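You operate a simulated robot arm through the tools that you are given. There is no shell and no other tool. Be economical: measure what you need, move in short steps, check, and stop when the job is done.

Carry out the task below with a simulated robot arm. There is one attempt and no reset: what you move stays moved.

TASK
Tip the sample tin back into the small green crate and close the tin.
Fine: the tin goes back. Set down upright: tin.

It is judged by the outcome, as a careful person would: the job done as asked, and still so three seconds after it is handed in. It fails if anything else is knocked over, pushed out of place, dropped, spilled or broken.

THE ROBOT
A 6-joint arm with a fingered hand on a trunk, on a base that drives. Base frame: it is fixed to the floor where the robot stands at the start and does not move with it; the origin is under the middle of the robot, x ahead of it, y to its left, z up; the surface under the hand at the start is at about z = 800. Readings come in mm, degrees, newtons and seconds.
With the tool pointing down near the work surface it reaches from about 380 to 820 mm from the robot's upright axis, wherever it stands. Its first joint turns from -166.0 to 166.0 degrees. Places, roughly: low crate (50x33x15 cm) [2300, 1100, 300]; small crate (30x22x12 cm) [500, -200, 800]; yard bench [600, 100, 800]. Payload 4 kg.
The tool frame sits at the grasp point between the pads (the TCP): z along the fingers, y along the line on which they close. The tips reach 20 mm beyond it. Largest opening 140 mm; the body of the gripper starts 54 mm behind the TCP. The gripper is a hand of 3 fingers: y runs from the thumb to the fingers, the wrist lies at [0, 0, -215] in the tool frame, and closing takes about 1.5 s.
Orientation is told as [roll, pitch, yaw] about the base's x, y, z axes, in that order, counted from this pose: with the fingers straight down and closing along the base's y, the tool's x points along the base's -x, its y along +y and its z along -z.

THE INTERFACE
- The arm moves only by the tool send_rows. Its argument "increments" is a list of rows, each an object of numbers (a shift or turn left out is 0, a gripper value left out holds the last): "dx", "dy", "dz": the shift along the tool's x, y, z in units of 40 mm (1.0 is 40 mm); "ax", "ay", "az": the turn, a rotation vector about the tool's x, y, z in units of 6 degrees (1.0 is 6 degrees). In form: [{"dx": .., "dy": .., "dz": .., "ax": .., "ay": .., "az": ..}, ...]. A call has 1 to 12 rows; each row shifts and turns the commanded pose from where the row before left it, along the tool's axes as they then stand. "hand" is the closure, from 0 (fully open) to 1 (shut), set as the call begins (left out, the last holds). A call with a number of a shift or a turn outside -1 to 1 is refused whole. Each row takes 0.2 s and may step no farther than 50 mm and 8.6 degrees from the row before; otherwise, or with a gripper value out of range, the whole call is refused. A pose out of reach is approached as far as the arm can. The call stops where the force on the tool passes 40 N (or 10 N more than at its start, if that is more) or the arm is blocked; 0.2 s more then pass. Each finger travels about 45 mm/s and halts on what it meets, pressing with about 26 N; the grip force reading is that of the motor and also rises with nothing between the fingers. The clock runs only during rows and for 0.2 s after the last one: add rows that do not move to give the fingers time. It gives the time, the measured TCP pose, the force on the tool (base axes), the opening and the grip force at its end, in the units of the frame above (readings bear some noise), with the torque about the TCP (base axes, N m) and any sound that the robot's microphone picked up.
- Cameras (640 x 400 px; columns grow to the right, rows downward): "scene" is now at [48.3, 150.4, 1504.1]; the picture's right is [-0.39, -0.92, 0.00], its down [-0.54, 0.23, -0.81] and it looks along [0.74, -0.32, -0.59] (base axes); focal length 282 px, centre (320, 200). "wrist" rides on the gripper at [74, -43, -79] in the tool frame; the picture's right is [0.50, 0.87, 0.00], its down [-0.59, 0.34, -0.73] and it looks along [-0.64, 0.37, 0.68] (tool axes); focal length 275 px, centre (320, 200). There is no depth. A picture from a camera that has moved, and an enlarged one, comes with that camera's place and axes in the base frame and with its lens. The place of the scene camera against the robot may be out by one fixed shift of up to 25 mm in any direction.
- snapshot(camera): a new picture of that camera. The clock stands still meanwhile.
- move_column(by): slides the trunk up (or, below 0, down) by that many mm; the arm and the scene camera ride with it, the base frame stays. It gives what a move gives, with no picture.
- roll_base(legs): drives the robot by 1 to 6 legs, each [ahead, left, turn to the left] in mm, mm and degrees, along the robot's own axes; the way and the turn of a leg run together, so that a leg with both is an arc; at most 1500 mm and 180 degrees a leg. The arm and the cameras ride along, it lands a little off, and it stops where it bumps. It gives what a move gives.
- set_fingers(finger1, finger2, thumb_bend): sets how far each is bent, from 0 (flat) to 1 (curled in); at 0.3 the hand is open as for a grip, at 0.7 the pads meet at the TCP. One left out holds its place. A second passes; each finger stops where it meets its share of the squeeze, and holds until it gets a number again. A gripper value or a shape takes the hand back. It gives what a move gives, with no picture; readings hold the bend of each and the force on the fingers (four entries, about 0 where the hand has none), thumb and palm.
- set_grasp(shape): the hand has 3 fingers and takes this shape, open, in about a second: jaw (thumb against the fingers, like two jaws); tri (thumb and two fingers); tip (a fingertip pinch); poke (one finger out to press); point (the index stretched); flat (the hand flat); cup (the hand cupped); fist (a fist). The gripper value then closes the fingers along that shape, each until it touches; the sizes above hold for jaw. It gives what a move gives, with no picture.
- pan_tilt(pan, tilt): turns the head with the scene camera to pan (to the left, within 120 degrees either way) and tilt (down, from -29 to 69), counted from straight ahead of the robot. It gives what a move gives.
- zoom(camera, box): a new picture of the part [left, top, right, bottom] of that camera's present view, enlarged. The clock stands still meanwhile.
- close_job(): hands the job in; it is judged then, once.

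Go step by step. Nothing tells you exact positions but the pictures and the camera data: compare them with the known pose of the tool, close in by small moves and look again before you grip or let go. The budget is 120 turns and 90 pictures, counting those below and the enlarged ones. Unless the task says otherwise, let go and move clear before handing in, and close with one line.

The tools are called after "Request:" as a command line: name --argument value ..., lists and objects as JSON in quotes. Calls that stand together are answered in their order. send_rows: Moves the arm, as the interface text tells. Its arguments: {"type":"object","properties":{"increments":{"type":"array","items":{"type":"object","properties":{"dx":{"type":"number"},"dy":{"type":"number"},"dz":{"type":"number"},"ax":{"type":"number"},"ay":{"type":"number"},"az":{"type":"number"}}}},"hand":{"type":"number"}},"required":["increments"]} The other tools are called the same way: move_column (by) slides the trunk up or down; set_grasp (shape) gives the hand a shape; set_fingers (finger1, finger2, thumb_bend) moves the fingers one by one; roll_base (legs) drives the base; pan_tilt (pan, tilt) turns the head that bears the scene camera; snapshot (camera) takes a picture; zoom (camera, box) takes an enlarged picture of a part of a camera's view; close_job () hands the job in.

At the start:

```text
time_s: 0.0
position: [486.0, 30.5, 1202.2]
orientation: [-0.1, -0.1, 0.1]
contact_force: [0.5, 0.8, 0.0]
wrist_torque: [-0.02, 0.01, -0.02]
opening: 140.1
gripper_force: 0.1
shape: jaw
bend: [0.3, 0.3, 0.3]
finger forces: [0.0, 0.0, 0.0, 0.0, 0.0, 0.0]
trunk travel left (down, up): [-75.0, 515.0]
robot x, y, heading: [-1.7, -3.0, -0.1]
head pan, tilt: [-23.2, 36.1]
```

scene: 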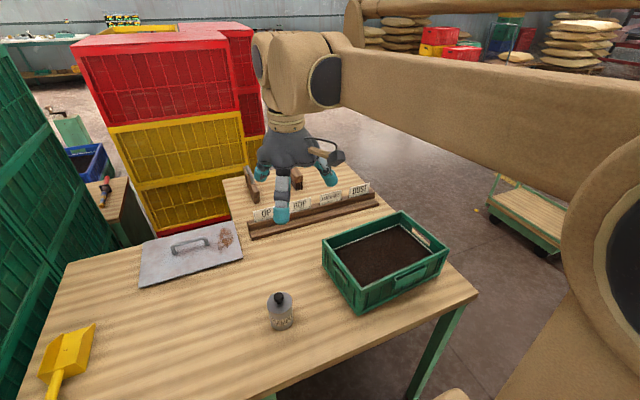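
wrist: 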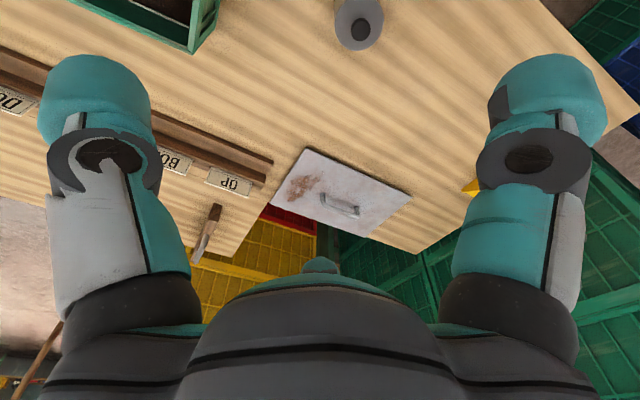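

I see a bench with a green crate of dark leaf and a small grey tin with a dark top, plus a rack with labels. I'll enlarge the tin, the rack and the crate first.

Request:
zoom --camera "scene" --box '[230, 270, 330, 340]'

Request:
zoom --camera "scene" --box '[220, 140, 460, 320]'

Request:
zoom --camera "scene" --box '[20, 200, 260, 400]'

```text
5.71 times, centred on (280, 305) of scene
camera zoom: at [48.3, 150.4, 1504.1], right [-0.39, -0.92, 0.0], down [-0.54, 0.23, -0.81], along [0.74, -0.32, -0.59], focal length 1611 px, centre (549, -400)
```

zoom: 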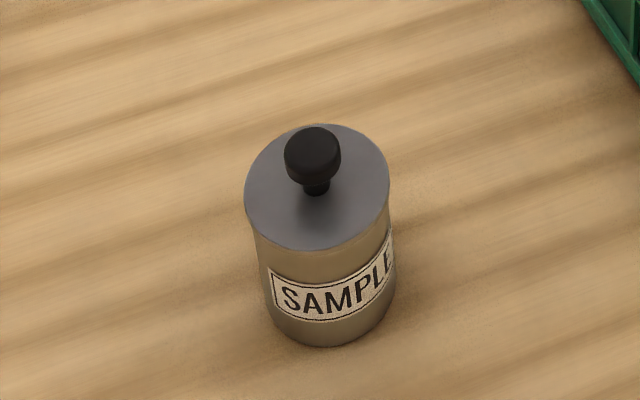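

```text
2.22 times, centred on (340, 230) of scene
camera zoom: at [48.3, 150.4, 1504.1], right [-0.39, -0.92, 0.0], down [-0.54, 0.23, -0.81], along [0.74, -0.32, -0.59], focal length 626 px, centre (276, 133)
```

zoom: 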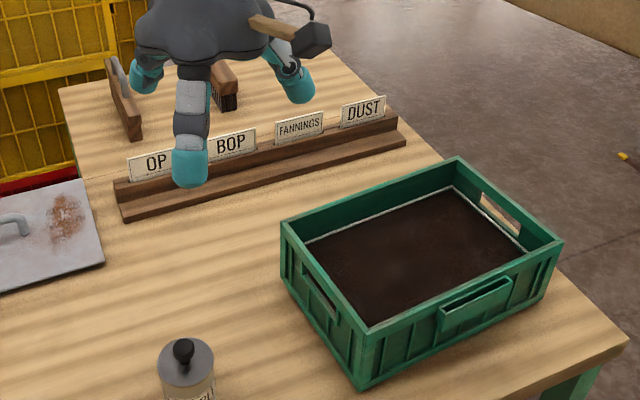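

```text
2.00 times, centred on (140, 300) of scene
camera zoom: at [48.3, 150.4, 1504.1], right [-0.39, -0.92, 0.0], down [-0.54, 0.23, -0.81], along [0.74, -0.32, -0.59], focal length 564 px, centre (680, 0)
```

zoom: 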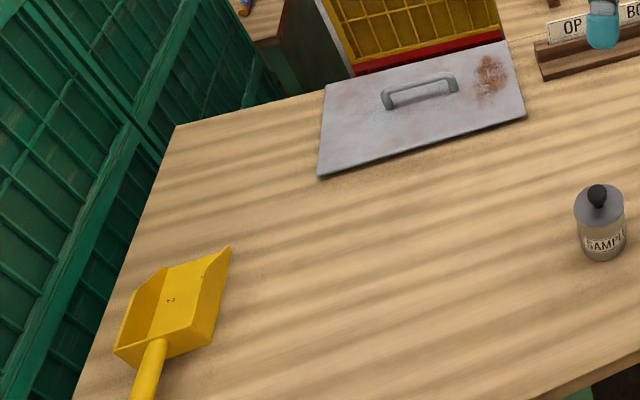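

The object is a lidded tin (knob on top), at about (470, 79), lid top about z 883. I'll move above it and refine with the wrist camera, then lift the lid by the knob.

Request:
send_rows --increments '[{"dx": 0.08, "dy": 0.24, "dz": 0.96}, {"dx": 0.08, "dy": 0.24, "dz": 0.96}, {"dx": 0.08, "dy": 0.24, "dz": 0.96}, {"dx": 0.08, "dy": 0.24, "dz": 0.96}, {"dx": 0.08, "dy": 0.24, "dz": 0.96}, {}]' --hand 0

Request:
snapshot --camera "wrist"

Request:
snapshot --camera "scene"

```text
time_s: 1.4
position: [470.7, 79.3, 1011.1]
orientation: [0.0, 0.0, 0.0]
contact_force: [0.1, 0.7, 0.1]
wrist_torque: [0.0, -0.03, -0.01]
opening: 139.7
gripper_force: 0.1
shape: jaw
bend: [0.3, 0.3, 0.3]
finger forces: [0.1, 0.0, 0.0, 0.1, 0.0, 0.1]
trunk travel left (down, up): [-75.0, 515.0]
robot x, y, heading: [0.2, 1.0, -0.2]
head pan, tilt: [-23.2, 36.1]
```

```text
84 pictures are left
camera wrist: at [396.8, 36.6, 1090.7], right [-0.5, 0.87, 0.0], down [0.59, 0.34, 0.73], along [0.64, 0.37, -0.68], focal length 275 px, centre (320, 200)
```

wrist: 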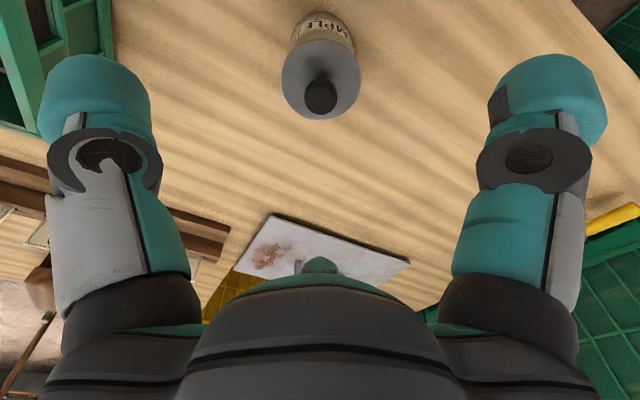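

```text
83 pictures are left
camera scene: at [48.3, 150.5, 1504.1], right [-0.39, -0.92, 0.0], down [-0.54, 0.23, -0.81], along [0.74, -0.32, -0.59], focal length 282 px, centre (320, 200)
```

scene: 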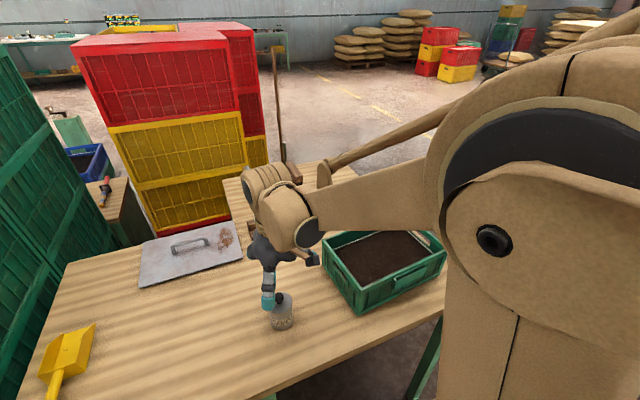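

Knob sits near (474, 82), top about z 905. I'll descend to just above the gripping height and check.

Request:
send_rows --increments '[{"dx": -0.08, "dy": 0.07, "dz": 0.7}, {"dz": 0.7}, {"dz": 0.7}, {}]'

Request:
snapshot --camera "wrist"

Request:
zoom --camera "scene" --box '[220, 230, 340, 340]'

```text
time_s: 2.4
position: [473.0, 80.2, 925.0]
orientation: [0.0, -0.1, -0.1]
contact_force: [0.3, 0.5, 0.2]
wrist_torque: [-0.01, 0.02, -0.01]
opening: 139.8
gripper_force: 0.0
shape: jaw
bend: [0.3, 0.3, 0.3]
finger forces: [0.0, 0.0, 0.0, 0.1, 0.1, 0.0]
trunk travel left (down, up): [-75.0, 515.0]
robot x, y, heading: [1.9, -0.7, -0.1]
head pan, tilt: [-23.2, 36.1]
```

```text
82 pictures are left
camera wrist: at [400.0, 39.1, 1006.3], right [-0.5, 0.87, 0.0], down [0.59, 0.34, 0.73], along [0.64, 0.37, -0.68], focal length 275 px, centre (320, 200)
```

wrist: 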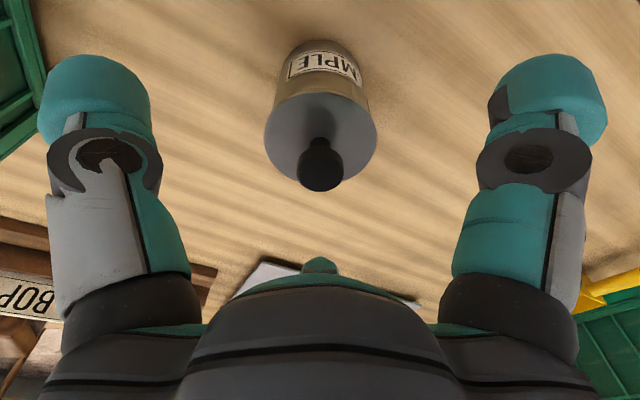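

```text
3.64 times, centred on (280, 285) of scene
camera zoom: at [48.4, 150.5, 1504.1], right [-0.39, -0.92, 0.0], down [-0.54, 0.23, -0.81], along [0.74, -0.32, -0.59], focal length 1025 px, centre (466, -109)
```

zoom: 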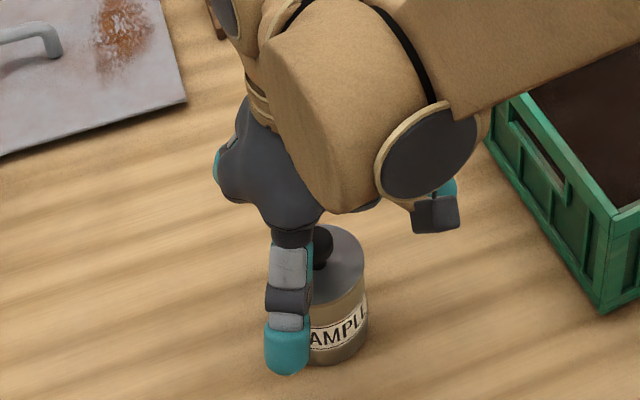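

The knob is centred on the tool axis, about 25 mm below the TCP. I'll go down 22 mm and close slowly on it.

Request:
send_rows --increments '[{"dz": 0.3}, {"dz": 0.25}, {}]'

Request:
send_rows --increments '[{}, {}, {}, {}, {}, {}, {}, {}, {}]' --hand 1

Request:
snapshot --camera "wrist"

```text
time_s: 3.2
position: [472.6, 80.6, 904.5]
orientation: [-0.1, 0.0, 0.0]
contact_force: [-0.3, -0.1, -1.3]
wrist_torque: [-0.01, 0.0, 0.01]
opening: 139.6
gripper_force: 0.1
shape: jaw
bend: [0.3, 0.3, 0.3]
finger forces: [0.0, 0.0, 0.0, 0.0, 0.1, 0.0]
trunk travel left (down, up): [-75.0, 515.0]
robot x, y, heading: [2.1, 2.7, -0.1]
head pan, tilt: [-23.2, 36.1]
```

```text
time_s: 5.2
position: [473.1, 82.0, 904.4]
orientation: [-0.1, 0.0, 0.0]
contact_force: [-0.3, 0.4, 0.4]
wrist_torque: [-0.03, 0.0, 0.01]
opening: 19.3
gripper_force: 25.7
shape: jaw
bend: [0.59, 0.95, 0.54]
finger forces: [22.4, 23.2, 0.0, 0.1, 22.4, 0.0]
trunk travel left (down, up): [-75.0, 515.0]
robot x, y, heading: [-0.3, 1.3, 0.2]
head pan, tilt: [-23.2, 36.1]
heard: snap
```

```text
80 pictures are left
camera wrist: at [399.7, 39.3, 985.0], right [-0.5, 0.87, 0.0], down [0.59, 0.34, 0.73], along [0.64, 0.37, -0.68], focal length 275 px, centre (320, 200)
```

wrist: 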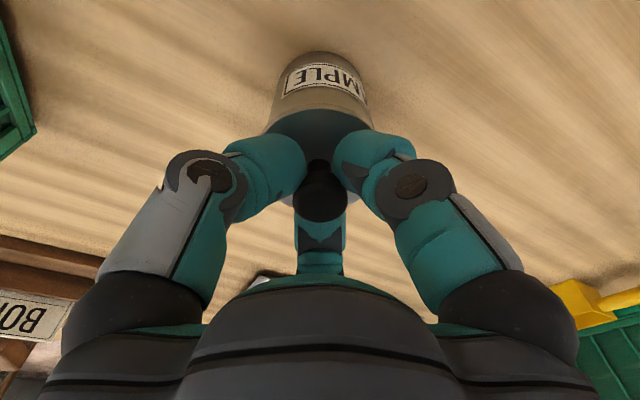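

The grip holds the knob (19 mm), but a "snap" was heard. I'll look before lifting.

Request:
zoom --camera "scene" --box '[220, 230, 340, 340]'

Request:
zoom --camera "wrist" --box '[210, 30, 430, 290]'

```text
3.64 times, centred on (280, 285) of scene
camera zoom: at [48.5, 150.5, 1504.1], right [-0.39, -0.92, 0.0], down [-0.54, 0.23, -0.81], along [0.74, -0.32, -0.59], focal length 1025 px, centre (466, -109)
```

zoom: 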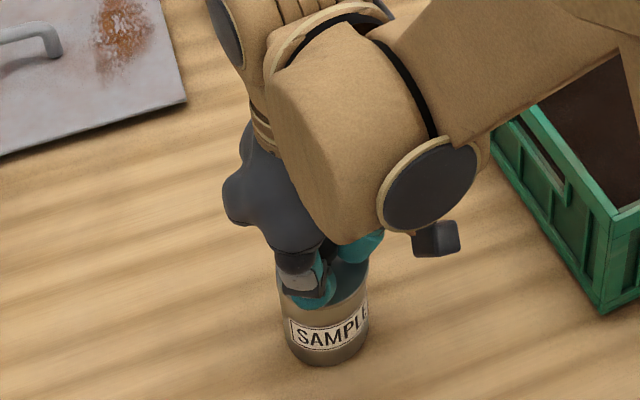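

```text
1.54 times, centred on (320, 160) of wrist
camera zoom: at [399.7, 39.3, 985.0], right [-0.5, 0.87, 0.0], down [0.59, 0.34, 0.73], along [0.64, 0.37, -0.68], focal length 424 px, centre (320, 262)
```

zoom: 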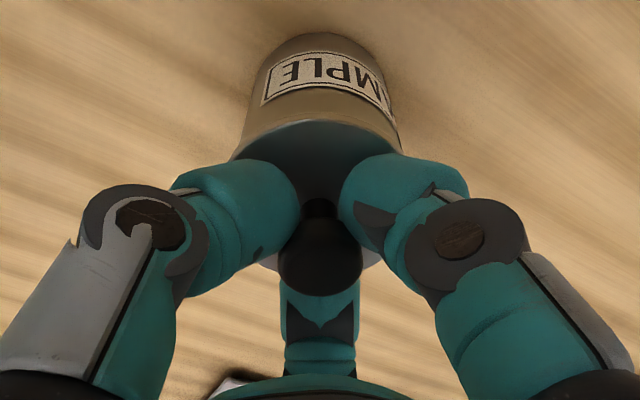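

Nothing looks broken; the lid still seats on the tin. I'll lift slowly and watch the force.

Request:
send_rows --increments '[{"dz": -0.25}, {"dz": -0.25}, {"dz": -0.5}, {}]'

Request:
snapshot --camera "wrist"

Request:
zoom --camera "scene" --box '[220, 230, 340, 340]'

```text
time_s: 6.2
position: [475.0, 81.0, 944.6]
orientation: [0.1, 0.0, 0.0]
contact_force: [0.1, -0.2, -0.4]
wrist_torque: [0.02, 0.01, -0.01]
opening: 19.2
gripper_force: 26.2
shape: jaw
bend: [0.59, 0.95, 0.54]
finger forces: [22.7, 23.1, 0.2, 0.0, 22.4, 0.0]
trunk travel left (down, up): [-75.0, 515.0]
robot x, y, heading: [0.2, 3.5, 0.0]
head pan, tilt: [-23.2, 36.1]
```

```text
77 pictures are left
camera wrist: at [400.1, 39.5, 1024.4], right [-0.5, 0.87, 0.0], down [0.59, 0.34, 0.73], along [0.64, 0.37, -0.68], focal length 275 px, centre (320, 200)
```

wrist: 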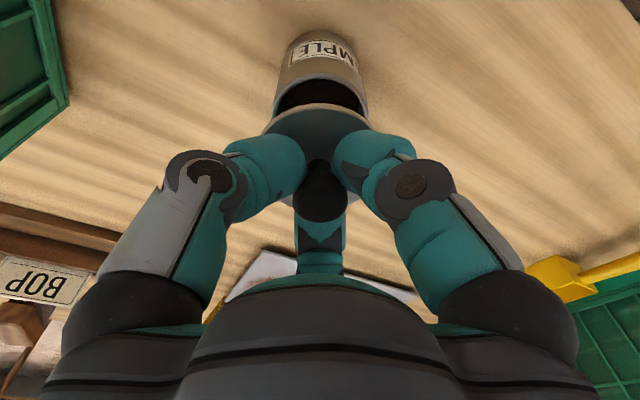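

```text
3.64 times, centred on (280, 285) of scene
camera zoom: at [48.4, 150.5, 1504.1], right [-0.39, -0.92, 0.0], down [-0.54, 0.23, -0.81], along [0.74, -0.32, -0.59], focal length 1025 px, centre (466, -109)
```

zoom: 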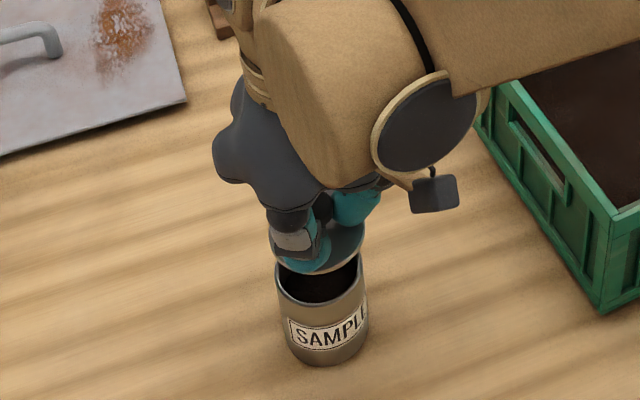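

Lid is off and the tin stayed upright with dark leaf inside. I'll lift clear and lower the lid on an empty spot of the bench near (610, 170).

Request:
send_rows --increments '[{"dz": -1}, {"dx": -0.85, "dy": 0.55}, {"dx": -0.85, "dy": 0.55}, {"dx": -0.85, "dy": 0.55}, {"dx": -0.85, "dy": 0.55}, {"dz": 1}, {"dz": 1}, {"dz": 0.8}, {}]'

Request:
zoom --camera "scene" --box '[160, 200, 340, 340]'

```text
time_s: 8.2
position: [610.0, 169.8, 872.6]
orientation: [-0.1, 0.1, 0.1]
contact_force: [1.0, -0.3, -0.3]
wrist_torque: [0.0, 0.0, -0.01]
opening: 19.0
gripper_force: 25.7
shape: jaw
bend: [0.59, 0.95, 0.54]
finger forces: [22.6, 23.2, 0.0, 0.0, 22.5, 0.0]
trunk travel left (down, up): [-75.0, 515.0]
robot x, y, heading: [2.2, 1.7, 0.0]
head pan, tilt: [-23.2, 36.1]
```

```text
2.86 times, centred on (250, 270) of scene
camera zoom: at [48.5, 150.5, 1504.1], right [-0.39, -0.92, 0.0], down [-0.54, 0.23, -0.81], along [0.74, -0.32, -0.59], focal length 805 px, centre (520, 0)
```

zoom: 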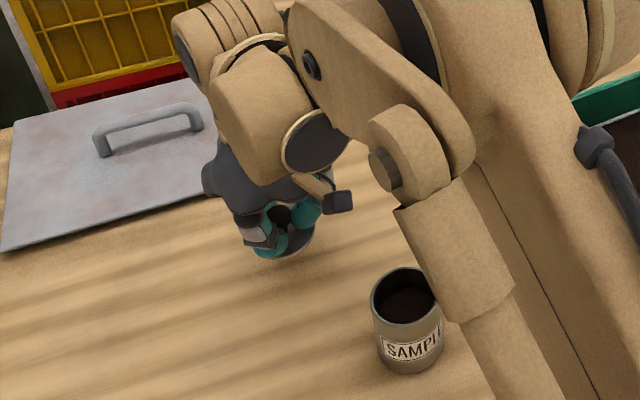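

Lid is above a clear patch. Lowering in small steps until it touches.

Request:
send_rows --increments '[{"dz": 0.35}, {"dz": 0.3}, {"dz": 0.15}, {"dz": 0.08}, {}]'

Request:
zoom --camera "wrist" --box '[210, 60, 430, 220]'

```text
time_s: 9.4
position: [610.9, 170.0, 838.5]
orientation: [0.0, 0.0, 0.0]
contact_force: [0.6, -0.1, -0.5]
wrist_torque: [0.02, -0.02, -0.02]
opening: 19.3
gripper_force: 25.9
shape: jaw
bend: [0.59, 0.95, 0.54]
finger forces: [22.7, 23.2, 0.0, 0.0, 22.3, 0.0]
trunk travel left (down, up): [-75.0, 515.0]
robot x, y, heading: [0.8, 1.6, -0.3]
head pan, tilt: [-23.2, 36.1]
```

```text
2.50 times, centred on (320, 140) of wrist
camera zoom: at [537.3, 127.5, 916.9], right [-0.5, 0.87, 0.0], down [0.59, 0.34, 0.73], along [0.64, 0.37, -0.68], focal length 688 px, centre (320, 350)
```

zoom: 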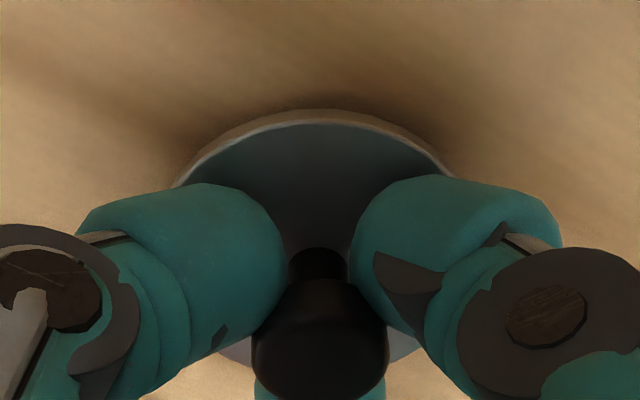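

Still just above the bench; continuing down in 2 mm steps.

Request:
send_rows --increments '[{"dz": 0.05}, {"dz": 0.05}, {"dz": 0.05}, {}]'

```text
time_s: 10.4
position: [609.6, 169.6, 832.8]
orientation: [0.0, -0.2, -0.1]
contact_force: [10.4, 5.7, 34.4]
wrist_torque: [0.44, 0.28, -0.15]
opening: 19.2
gripper_force: 26.1
shape: jaw
bend: [0.59, 0.95, 0.54]
finger forces: [47.9, 29.4, 0.1, 0.0, 25.6, 0.1]
trunk travel left (down, up): [-75.0, 515.0]
robot x, y, heading: [-0.9, 3.4, 0.0]
head pan, tilt: [-23.2, 36.1]
```

Touching at about z 833. Easing 1.5 mm up and releasing the lid.

Request:
send_rows --increments '[{"dz": -0.035}, {}]'

Request:
send_rows --increments '[{}, {}, {}, {}, {}, {}, {}, {}]' --hand 0

Request:
send_rows --increments '[{"dz": -0.5}, {"dz": -1}, {"dz": -1}, {"dz": -1}, {}]'

Request:
snapshot --camera "wrist"

Request:
snapshot --camera "scene"

```text
time_s: 11.0
position: [608.6, 169.2, 832.8]
orientation: [0.0, 0.1, 0.0]
contact_force: [5.8, 5.3, 17.3]
wrist_torque: [0.27, 0.11, -0.08]
opening: 19.2
gripper_force: 26.1
shape: jaw
bend: [0.59, 0.95, 0.54]
finger forces: [36.9, 27.9, 0.0, 0.0, 24.2, 0.1]
trunk travel left (down, up): [-75.0, 515.0]
robot x, y, heading: [-1.6, 1.8, 0.0]
head pan, tilt: [-23.2, 36.1]
```

```text
time_s: 12.8
position: [609.6, 169.0, 833.3]
orientation: [0.0, 0.0, 0.0]
contact_force: [0.2, -0.5, 0.8]
wrist_torque: [-0.02, 0.02, -0.01]
opening: 140.0
gripper_force: 0.1
shape: jaw
bend: [0.3, 0.3, 0.3]
finger forces: [0.0, 0.1, 0.1, 0.1, 0.0, 0.0]
trunk travel left (down, up): [-75.0, 515.0]
robot x, y, heading: [3.0, 1.5, 0.0]
head pan, tilt: [-23.2, 36.1]
```

```text
time_s: 14.0
position: [610.3, 171.3, 972.2]
orientation: [0.0, 0.0, 0.1]
contact_force: [-0.4, 0.0, 0.3]
wrist_torque: [-0.02, -0.01, 0.01]
opening: 140.1
gripper_force: 0.0
shape: jaw
bend: [0.3, 0.3, 0.3]
finger forces: [0.1, 0.0, 0.1, 0.0, 0.1, 0.0]
trunk travel left (down, up): [-75.0, 515.0]
robot x, y, heading: [1.9, 2.7, -0.3]
head pan, tilt: [-23.2, 36.1]
```

```text
73 pictures are left
camera wrist: at [537.4, 127.8, 1052.1], right [-0.5, 0.87, 0.0], down [0.59, 0.34, 0.73], along [0.64, 0.37, -0.68], focal length 275 px, centre (320, 200)
```

wrist: 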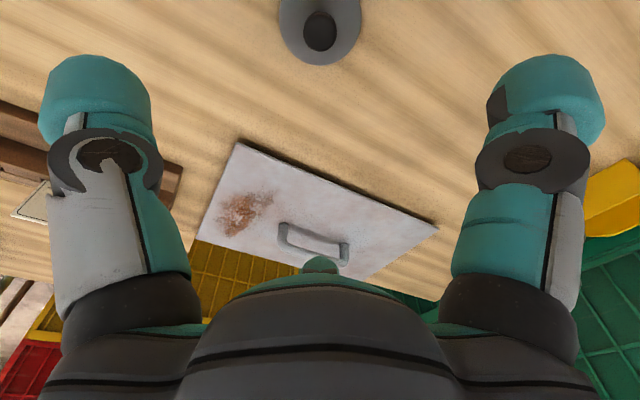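

```text
72 pictures are left
camera scene: at [48.5, 150.5, 1504.1], right [-0.39, -0.92, 0.0], down [-0.54, 0.23, -0.81], along [0.74, -0.32, -0.59], focal length 282 px, centre (320, 200)
```

scene: 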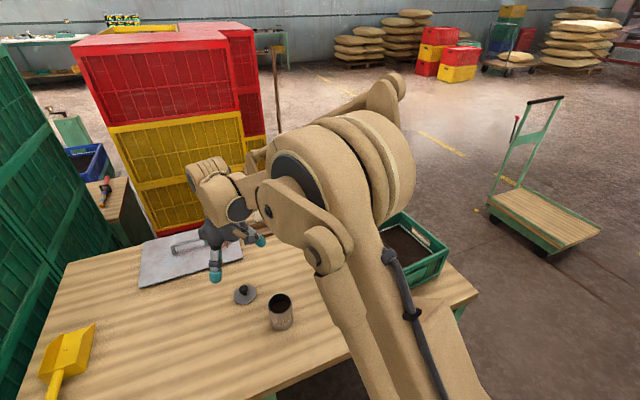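

Lid rests flat near (610, 170) and the tin is open at about (474, 82), rim about z 870. Next I'll reorient the hand to come at the tin from the left side, tilted 45 degrees, so it can be poured by rolling the wrist.

Request:
send_rows --increments '[{"dz": -1}, {"az": -1.25}, {"az": -1.25}, {"az": -1.25}]'

```text
refused: -1.25 is not a number from -1 to 1
```

Request:
send_rows --increments '[{"dz": -1}, {"az": -1}, {"az": -1}, {"az": -1}, {"az": -1}, {"az": -1}, {"az": -1}, {"az": -1}, {"az": -1}, {"az": -1}, {"az": -1}, {"az": -1}]'

Request:
send_rows --increments '[{"az": -1}, {"az": -1}, {"az": -1}, {"az": -1}, {"ay": 1}, {"ay": 1}, {"ay": 1}, {"ay": 1}, {"ay": 1}, {"ay": 1}, {"ay": 1}, {"ay": 0.5}]'

Request:
snapshot --camera "wrist"

Request:
snapshot --camera "scene"

```text
time_s: 16.6
position: [609.7, 169.9, 1012.4]
orientation: [-0.2, -0.1, 66.2]
contact_force: [0.0, 0.6, 0.2]
wrist_torque: [0.01, 0.04, 0.04]
opening: 139.8
gripper_force: 0.2
shape: jaw
bend: [0.3, 0.3, 0.3]
finger forces: [0.1, 0.0, 0.0, 0.1, 0.1, 0.0]
trunk travel left (down, up): [-75.0, 515.0]
robot x, y, heading: [-1.7, -0.9, -0.1]
head pan, tilt: [-23.2, 36.1]
```

```text
time_s: 19.2
position: [610.5, 170.0, 1011.1]
orientation: [-0.1, 45.1, 90.1]
contact_force: [0.0, 0.2, 0.4]
wrist_torque: [0.01, 0.0, 0.01]
opening: 139.7
gripper_force: 0.1
shape: jaw
bend: [0.3, 0.3, 0.3]
finger forces: [0.0, 0.0, 0.0, 0.0, 0.0, 0.0]
trunk travel left (down, up): [-75.0, 515.0]
robot x, y, heading: [0.8, -0.1, -0.1]
head pan, tilt: [-23.2, 36.1]
```

```text
71 pictures are left
camera wrist: at [653.3, 174.4, 1121.2], right [-0.87, -0.35, 0.35], down [-0.34, 0.94, 0.1], along [-0.37, -0.03, -0.93], focal length 275 px, centre (320, 200)
```

wrist: 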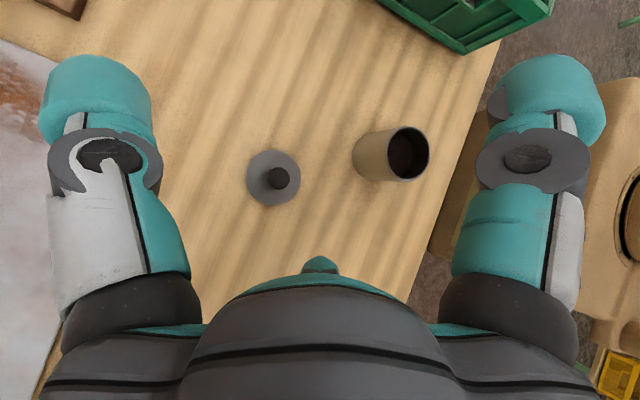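

```text
70 pictures are left
camera scene: at [48.5, 150.8, 1504.1], right [-0.39, -0.92, 0.0], down [-0.54, 0.23, -0.81], along [0.74, -0.32, -0.59], focal length 282 px, centre (320, 200)
```

scene: 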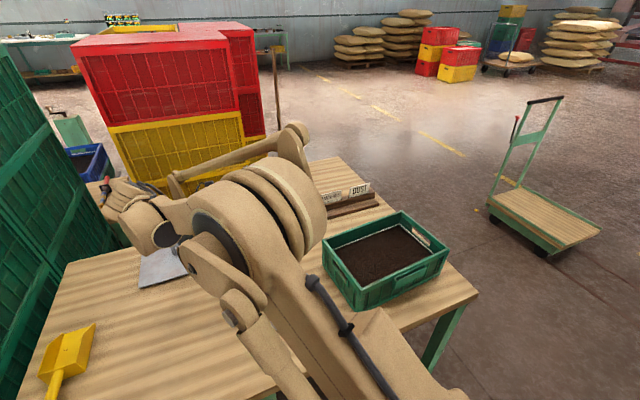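

The tilted pose is reached. Moving to a standoff 100 mm back along the tool axis from the tin.

Request:
send_rows --increments '[{"dx": -0.358, "dy": 0.844, "dz": 0.508}, {"dx": -0.358, "dy": 0.844, "dz": 0.508}, {"dx": -0.358, "dy": 0.844, "dz": 0.508}, {"dx": -0.358, "dy": 0.844, "dz": 0.508}, {}]'

Request:
snapshot --camera "wrist"

Request:
snapshot --camera "scene"

```text
time_s: 20.4
position: [476.8, 151.8, 914.8]
orientation: [0.0, 45.0, 90.1]
contact_force: [-0.3, -0.8, 0.7]
wrist_torque: [-0.01, 0.0, 0.01]
opening: 140.0
gripper_force: 0.1
shape: jaw
bend: [0.3, 0.3, 0.3]
finger forces: [0.0, 0.1, 0.1, 0.1, 0.2, 0.0]
trunk travel left (down, up): [-75.0, 515.0]
robot x, y, heading: [0.1, -1.9, -0.0]
head pan, tilt: [-23.2, 36.1]
```

```text
69 pictures are left
camera wrist: at [518.8, 156.8, 1024.0], right [-0.87, -0.35, 0.35], down [-0.34, 0.94, 0.1], along [-0.37, -0.03, -0.93], focal length 275 px, centre (320, 200)
```

wrist: 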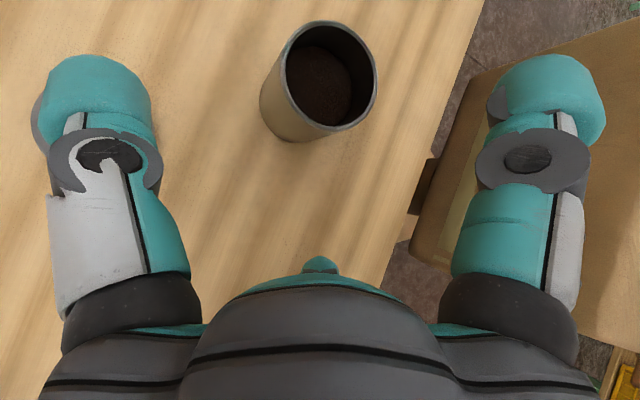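

```text
68 pictures are left
camera scene: at [48.4, 150.6, 1504.1], right [-0.39, -0.92, 0.0], down [-0.54, 0.23, -0.81], along [0.74, -0.32, -0.59], focal length 282 px, centre (320, 200)
```

scene: 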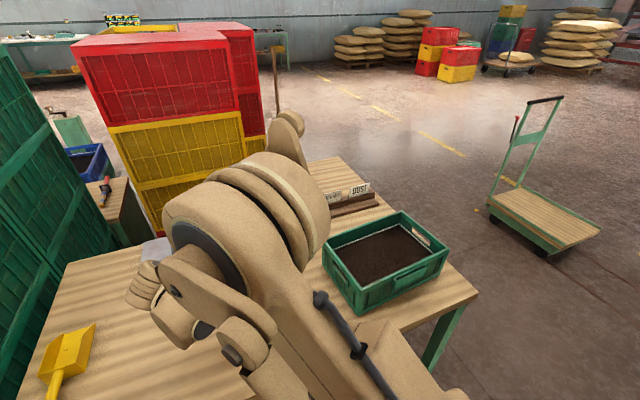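

Tin is centred between the fingers. Advancing along the tool axis.

Request:
send_rows --increments '[{"dz": 0.6, "dx": -0.07}, {"dz": 0.6}, {"dz": 0.6}, {"dz": 0.57}, {}]'

Request:
snapshot --camera "wrist"

```text
time_s: 21.2
position: [474.7, 108.4, 868.2]
orientation: [0.0, 45.2, 90.2]
contact_force: [1.9, 3.8, 22.4]
wrist_torque: [1.32, 0.81, -0.26]
opening: 140.2
gripper_force: 0.1
shape: jaw
bend: [0.3, 0.3, 0.3]
finger forces: [0.1, 22.5, 0.0, 0.1, 0.0, 0.1]
trunk travel left (down, up): [-75.0, 515.0]
robot x, y, heading: [0.9, -0.6, 0.2]
head pan, tilt: [-23.2, 36.1]
stopped in row 3: the force on the tool passed its limit at 77 N (the readings are from after the stop); the commanded pose is now the measured one
```

```text
67 pictures are left
camera wrist: at [518.3, 114.0, 977.9], right [-0.87, -0.35, 0.35], down [-0.34, 0.93, 0.1], along [-0.37, -0.03, -0.93], focal length 275 px, centre (320, 200)
```

wrist: 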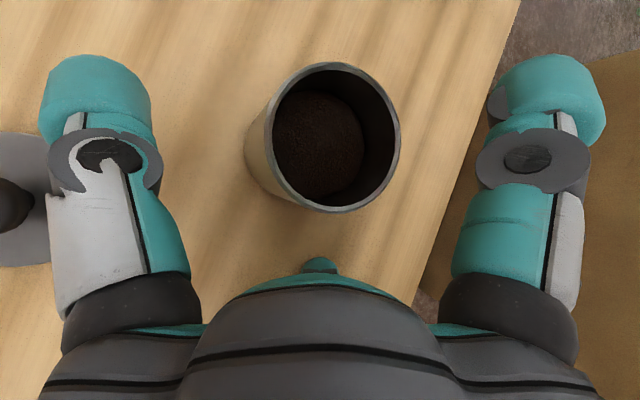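

Finger 2 touched the bench: the hand's digits sit radially (one lower digit points at the bench). I'll back off, and roll the hand 30 degrees so one digit is on top and two are at the lower sides, partly closed.

Request:
send_rows --increments '[{"dz": -0.6}, {"dz": -0.6}, {"az": -1}, {"az": -1}, {"az": -1}, {"az": -1}, {"az": -1}, {}, {}]' --hand 0.3

Request:
snapshot --camera "wrist"

Request:
snapshot --camera "scene"

```text
time_s: 23.2
position: [475.0, 143.8, 901.2]
orientation: [16.9, 42.5, 114.2]
contact_force: [-0.2, -0.7, -0.1]
wrist_torque: [0.04, -0.01, -0.01]
opening: 98.6
gripper_force: 0.1
shape: jaw
bend: [0.26, 0.26, 0.25]
finger forces: [0.1, 0.0, 0.0, 0.0, 0.0, 0.0]
out of reach, approached as far as the arm can: row 6, 7
trunk travel left (down, up): [-75.0, 515.0]
robot x, y, heading: [-4.7, 2.3, 0.0]
head pan, tilt: [-23.2, 36.1]
```

```text
66 pictures are left
camera wrist: at [538.7, 160.1, 998.8], right [-0.67, -0.52, 0.52], down [-0.5, 0.84, 0.19], along [-0.54, -0.13, -0.83], focal length 275 px, centre (320, 200)
```

wrist: 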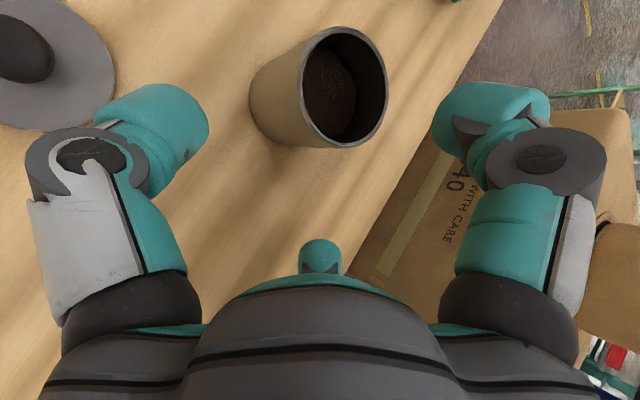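

```text
65 pictures are left
camera scene: at [48.5, 150.7, 1504.1], right [-0.39, -0.92, 0.0], down [-0.54, 0.23, -0.81], along [0.74, -0.32, -0.59], focal length 282 px, centre (320, 200)
```

scene: 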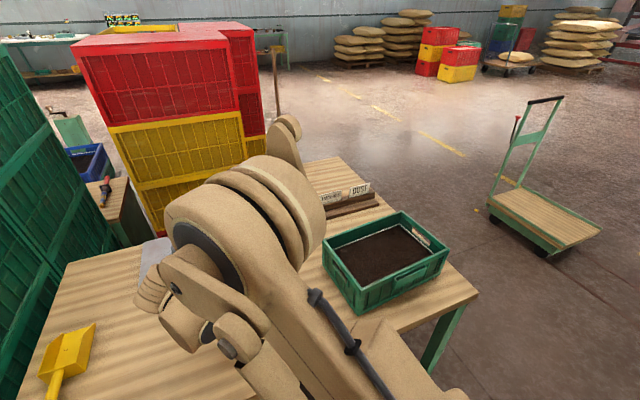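

The wrist roll limit was met. Instead I'll turn the other way so the thumb is on top (roll centred), with fingers 1 and 2 at the lower sides.

Request:
send_rows --increments '[{"dz": -0.5, "az": 1}, {"az": 1}, {"az": 1}, {"az": 1}, {"az": 1}, {"az": 1}, {"az": 1}, {"az": 1}, {"az": 1}]'

Request:
send_rows --increments '[{"az": 1}, {"az": 1}, {"az": 1}, {"az": 1}, {"az": 1}, {"az": 1}, {"az": 1}, {"az": 1}, {"az": 0.9}, {}]'

Request:
snapshot --camera "wrist"

```text
time_s: 25.2
position: [475.0, 157.5, 915.4]
orientation: [-30.8, 34.7, 43.7]
contact_force: [0.1, 0.2, 0.2]
wrist_torque: [0.0, 0.02, -0.01]
opening: 98.5
gripper_force: 0.0
shape: jaw
bend: [0.26, 0.26, 0.25]
finger forces: [0.1, 0.1, 0.0, 0.0, 0.0, 0.1]
trunk travel left (down, up): [-75.0, 515.0]
robot x, y, heading: [-0.3, -2.5, -0.0]
head pan, tilt: [-23.2, 36.1]
```

```text
time_s: 27.4
position: [475.3, 158.3, 914.0]
orientation: [-45.1, 0.1, 0.2]
contact_force: [0.3, 0.5, -0.4]
wrist_torque: [0.02, 0.01, -0.01]
opening: 98.6
gripper_force: 0.0
shape: jaw
bend: [0.26, 0.26, 0.25]
finger forces: [0.0, 0.0, 0.0, 0.0, 0.0, 0.0]
trunk travel left (down, up): [-75.0, 515.0]
robot x, y, heading: [-1.7, -3.5, 0.1]
head pan, tilt: [-23.2, 36.1]
```

```text
64 pictures are left
camera wrist: at [402.3, 183.9, 1002.3], right [-0.5, 0.61, -0.61], down [0.59, 0.76, 0.28], along [0.64, -0.22, -0.74], focal length 275 px, centre (320, 200)
```

wrist: 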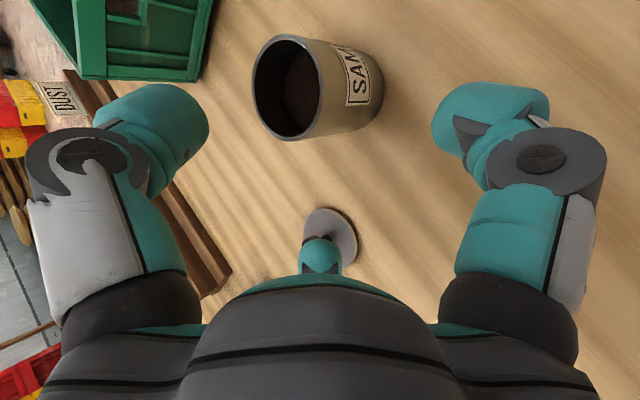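

Hand is now at [-45,0,0] with the thumb uppermost and the tin at (478, 83). Advancing most of the way, then checking.

Request:
send_rows --increments '[{"dx": -0.07, "dy": -0.23}, {"dz": 0.6}, {"dz": 0.6}, {"dz": 0.6}, {}]'

Request:
snapshot --camera "wrist"

```text
time_s: 28.6
position: [478.3, 100.0, 872.1]
orientation: [-45.1, 0.2, 0.2]
contact_force: [0.6, -0.6, -0.3]
wrist_torque: [0.0, 0.02, 0.03]
opening: 98.3
gripper_force: 0.2
shape: jaw
bend: [0.26, 0.26, 0.25]
finger forces: [0.0, 0.0, 0.0, 0.1, 0.0, 0.0]
trunk travel left (down, up): [-75.0, 515.0]
robot x, y, heading: [-0.2, -0.7, 0.0]
head pan, tilt: [-23.2, 36.1]
```

```text
63 pictures are left
camera wrist: at [404.7, 125.7, 958.5], right [-0.5, 0.61, -0.61], down [0.59, 0.76, 0.28], along [0.63, -0.22, -0.74], focal length 275 px, centre (320, 200)
```

wrist: 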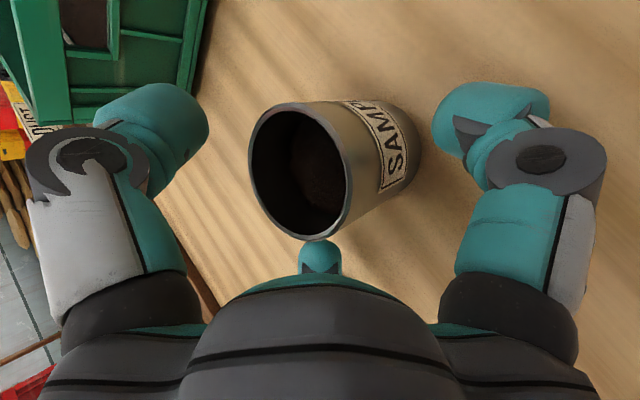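

Good clearance on all digits. Advancing the last 34 mm.

Request:
send_rows --increments '[{"dz": 0.3}, {"dz": 0.3}, {"dz": 0.25}, {}]'

Request:
snapshot --camera "wrist"

Request:
zoom --camera "scene" --box '[120, 240, 340, 380]'

```text
time_s: 29.6
position: [478.5, 75.6, 847.5]
orientation: [-45.0, 0.2, 0.2]
contact_force: [-0.3, 0.3, -0.4]
wrist_torque: [-0.02, 0.02, 0.02]
opening: 98.3
gripper_force: 0.1
shape: jaw
bend: [0.26, 0.26, 0.25]
finger forces: [0.0, 0.0, 0.1, 0.0, 0.0, 0.0]
trunk travel left (down, up): [-75.0, 515.0]
robot x, y, heading: [2.9, -1.3, -0.1]
head pan, tilt: [-23.2, 36.1]
```

```text
62 pictures are left
camera wrist: at [404.8, 101.4, 935.2], right [-0.5, 0.61, -0.61], down [0.59, 0.76, 0.28], along [0.63, -0.22, -0.74], focal length 275 px, centre (320, 200)
```

wrist: 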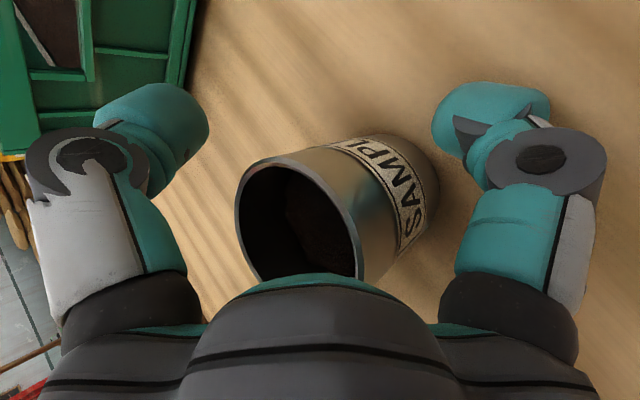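

```text
2.86 times, centred on (230, 310) of scene
camera zoom: at [48.5, 150.6, 1504.1], right [-0.39, -0.92, 0.0], down [-0.54, 0.23, -0.81], along [0.74, -0.32, -0.59], focal length 805 px, centre (577, -114)
```

zoom: 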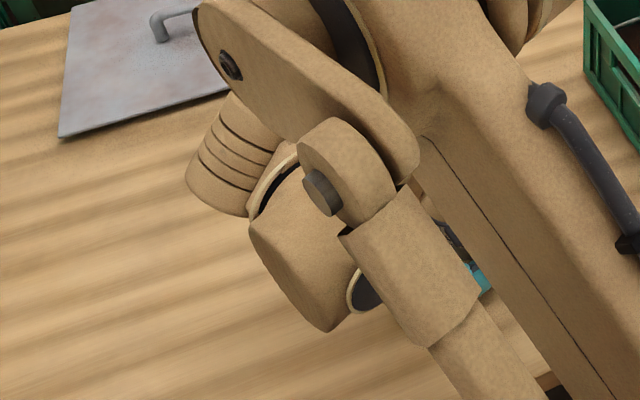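

Tin is between the digits. Closing gradually and checking.

Request:
send_rows --increments '[{}, {}, {}]' --hand 0.5

Request:
snapshot --camera "wrist"

```text
time_s: 30.4
position: [478.0, 75.9, 847.4]
orientation: [-45.2, 0.2, 0.2]
contact_force: [0.6, -0.1, 0.3]
wrist_torque: [0.03, -0.01, 0.0]
opening: 70.8
gripper_force: 0.0
shape: jaw
bend: [0.34, 0.34, 0.33]
finger forces: [0.2, 0.2, 0.0, 0.0, 0.0, 0.1]
trunk travel left (down, up): [-75.0, 515.0]
robot x, y, heading: [1.0, -0.5, 0.0]
head pan, tilt: [-23.2, 36.1]
```

```text
60 pictures are left
camera wrist: at [404.8, 101.6, 935.2], right [-0.5, 0.61, -0.61], down [0.59, 0.76, 0.28], along [0.63, -0.22, -0.74], focal length 275 px, centre (320, 200)
```

wrist: 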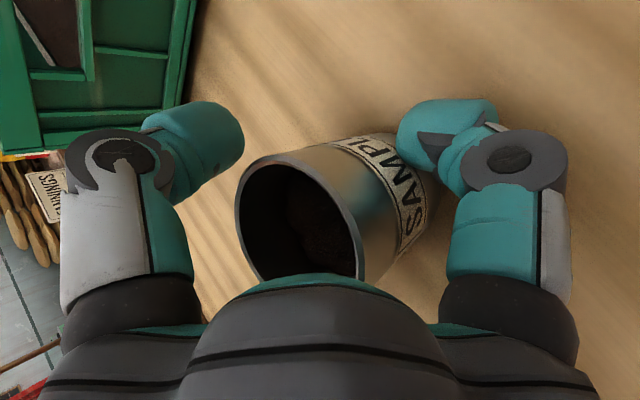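

Request:
send_rows --increments '[{}, {}, {}, {}]' --hand 0.65

Request:
snapshot --camera "wrist"

```text
time_s: 31.4
position: [478.1, 74.3, 848.2]
orientation: [-45.0, 0.1, 0.1]
contact_force: [1.3, 0.5, 9.9]
wrist_torque: [0.44, 0.02, 0.01]
opening: 56.2
gripper_force: 26.0
shape: jaw
bend: [0.36, 0.36, 0.43]
finger forces: [26.7, 26.0, 0.0, 0.0, 13.4, 0.1]
trunk travel left (down, up): [-75.0, 515.0]
robot x, y, heading: [0.4, 0.1, 0.1]
head pan, tilt: [-23.2, 36.1]
```

```text
59 pictures are left
camera wrist: at [404.3, 101.5, 935.6], right [-0.5, 0.61, -0.61], down [0.59, 0.76, 0.28], along [0.64, -0.22, -0.74], focal length 275 px, centre (320, 200)
```

wrist: 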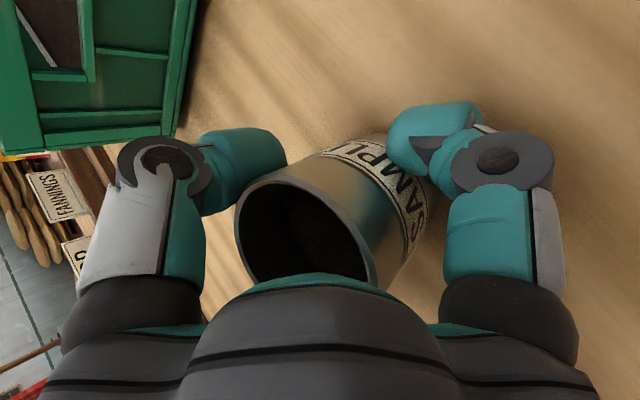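

All three digits touch the tin. Squeezing fully.

Request:
send_rows --increments '[{}, {}, {}, {}]' --hand 1

Request:
snapshot --camera "wrist"

```text
time_s: 32.4
position: [478.2, 77.2, 849.0]
orientation: [-45.1, 0.1, 0.2]
contact_force: [0.8, 1.1, 9.9]
wrist_torque: [0.46, 0.0, -0.03]
opening: 56.1
gripper_force: 26.2
shape: jaw
bend: [0.36, 0.36, 0.43]
finger forces: [27.0, 26.4, 0.0, 0.1, 13.7, 0.1]
trunk travel left (down, up): [-75.0, 515.0]
robot x, y, heading: [1.6, 2.6, -0.2]
head pan, tilt: [-23.2, 36.1]
```

```text
58 pictures are left
camera wrist: at [404.3, 101.5, 935.5], right [-0.5, 0.61, -0.61], down [0.59, 0.76, 0.28], along [0.64, -0.22, -0.74], focal length 275 px, centre (320, 200)
```

wrist: 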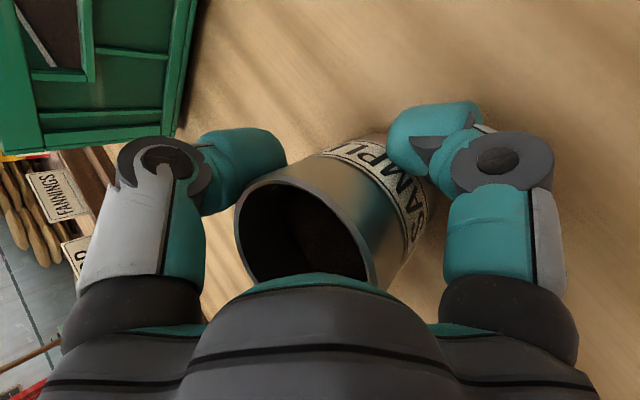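

Firm grip. Lifting straight up slowly.

Request:
send_rows --increments '[{"dy": -0.09, "dz": -0.09}, {"dy": -0.18, "dz": -0.18}, {"dy": -0.27, "dz": -0.27}, {}]'

Request:
snapshot --camera "wrist"

Request:
snapshot --camera "scene"

```text
time_s: 33.4
position: [478.2, 77.2, 876.4]
orientation: [-45.1, 0.3, 0.2]
contact_force: [0.0, 0.3, -0.3]
wrist_torque: [0.01, 0.01, -0.02]
opening: 54.7
gripper_force: 25.7
shape: jaw
bend: [0.36, 0.36, 0.44]
finger forces: [27.2, 26.5, 0.0, 0.0, 8.3, 0.0]
trunk travel left (down, up): [-75.0, 515.0]
robot x, y, heading: [0.9, 5.0, -0.0]
head pan, tilt: [-23.2, 36.1]
```

```text
57 pictures are left
camera wrist: at [405.5, 102.5, 964.5], right [-0.5, 0.61, -0.61], down [0.59, 0.76, 0.28], along [0.63, -0.22, -0.74], focal length 275 px, centre (320, 200)
```

wrist: 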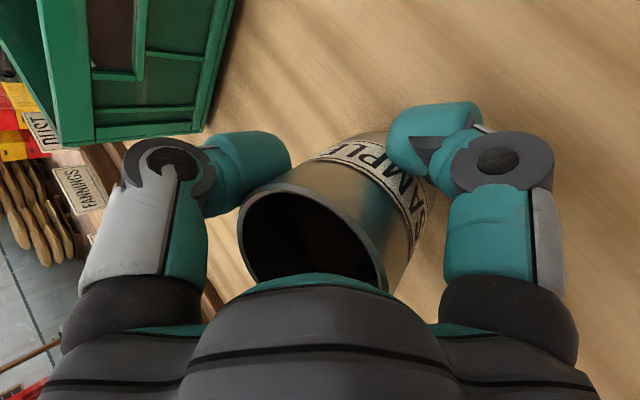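

```text
56 pictures are left
camera scene: at [48.6, 150.6, 1504.1], right [-0.39, -0.92, 0.0], down [-0.54, 0.23, -0.81], along [0.74, -0.32, -0.59], focal length 282 px, centre (320, 200)
```

scene: 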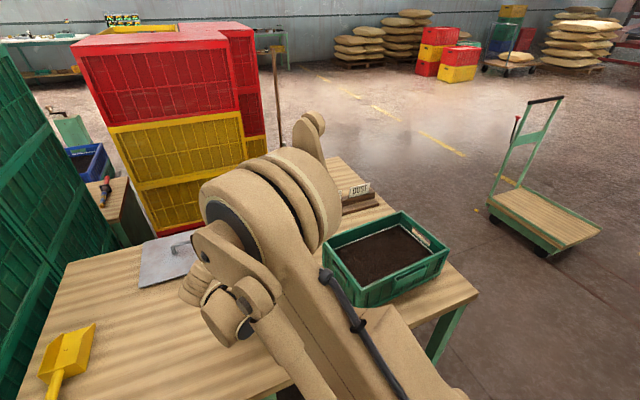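

Tin lifted, still upright and full. I'll raise it well above the crate rim, then carry it over the crate (centre about (505, -248)).

Request:
send_rows --increments '[{"dy": -0.3, "dz": -0.3}, {"dy": -0.55, "dz": -0.55}, {"dy": -0.55, "dz": -0.55}, {"dy": -0.55, "dz": -0.55}, {"dy": -0.55, "dz": -0.55}, {"dy": -0.4, "dz": -0.4}, {"dy": -0.18, "dz": -0.18}, {}]'

Request:
send_rows --increments '[{"dx": -0.1, "dy": -0.3, "dz": 0.3}, {"dx": -0.11, "dy": -0.5, "dz": 0.5}, {"dx": -0.11, "dy": -0.55, "dz": 0.55}, {"dx": -0.11, "dy": -0.55, "dz": 0.55}, {"dx": -0.11, "dy": -0.55, "dz": 0.55}, {"dx": -0.11, "dy": -0.55, "dz": 0.55}, {"dx": -0.11, "dy": -0.55, "dz": 0.55}, {"dx": -0.11, "dy": -0.55, "dz": 0.55}, {"dx": -0.11, "dy": -0.55, "dz": 0.55}, {"dx": -0.11, "dy": -0.55, "dz": 0.55}, {"dx": -0.11, "dy": -0.5, "dz": 0.5}, {"dx": -0.1, "dy": -0.26, "dz": 0.26}]'

Request:
snapshot --camera "wrist"

Request:
snapshot --camera "scene"

```text
time_s: 35.2
position: [479.9, 77.0, 1052.0]
orientation: [-45.2, 0.2, 0.3]
contact_force: [0.1, -0.4, -0.8]
wrist_torque: [-0.01, 0.01, 0.01]
opening: 54.3
gripper_force: 26.3
shape: jaw
bend: [0.36, 0.36, 0.44]
finger forces: [26.9, 26.3, 0.0, 0.1, 7.7, 0.1]
trunk travel left (down, up): [-75.0, 515.0]
robot x, y, heading: [-1.2, -0.3, -0.2]
head pan, tilt: [-23.2, 36.1]
```

```text
time_s: 37.8
position: [534.6, -260.3, 1051.3]
orientation: [-45.1, 0.2, 0.2]
contact_force: [0.2, -0.5, -0.6]
wrist_torque: [0.01, -0.01, -0.01]
opening: 54.2
gripper_force: 25.7
shape: jaw
bend: [0.36, 0.36, 0.44]
finger forces: [26.5, 26.4, 0.0, 0.0, 7.1, 0.1]
trunk travel left (down, up): [-75.0, 515.0]
robot x, y, heading: [-1.0, -0.1, 0.1]
head pan, tilt: [-23.2, 36.1]
```

```text
55 pictures are left
camera wrist: at [460.0, -235.6, 1139.1], right [-0.5, 0.61, -0.61], down [0.59, 0.76, 0.28], along [0.63, -0.22, -0.74], focal length 275 px, centre (320, 200)
```

wrist: 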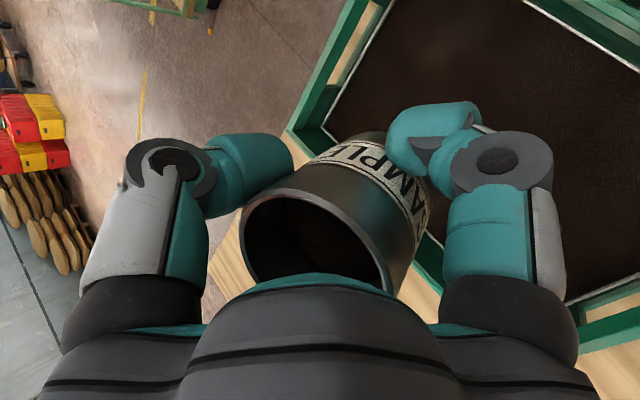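

```text
54 pictures are left
camera scene: at [48.6, 150.2, 1504.2], right [-0.39, -0.92, 0.0], down [-0.54, 0.23, -0.81], along [0.74, -0.32, -0.59], focal length 282 px, centre (320, 200)
```

scene: 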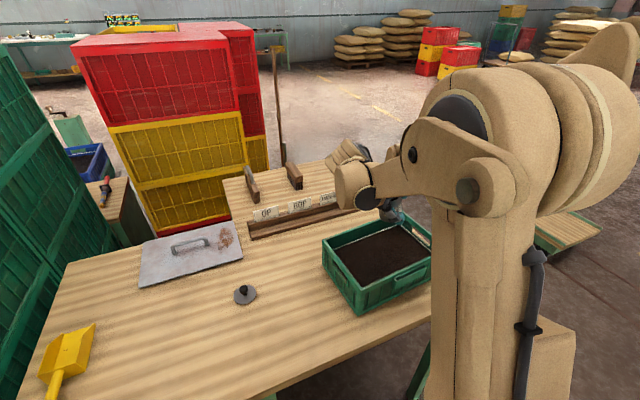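

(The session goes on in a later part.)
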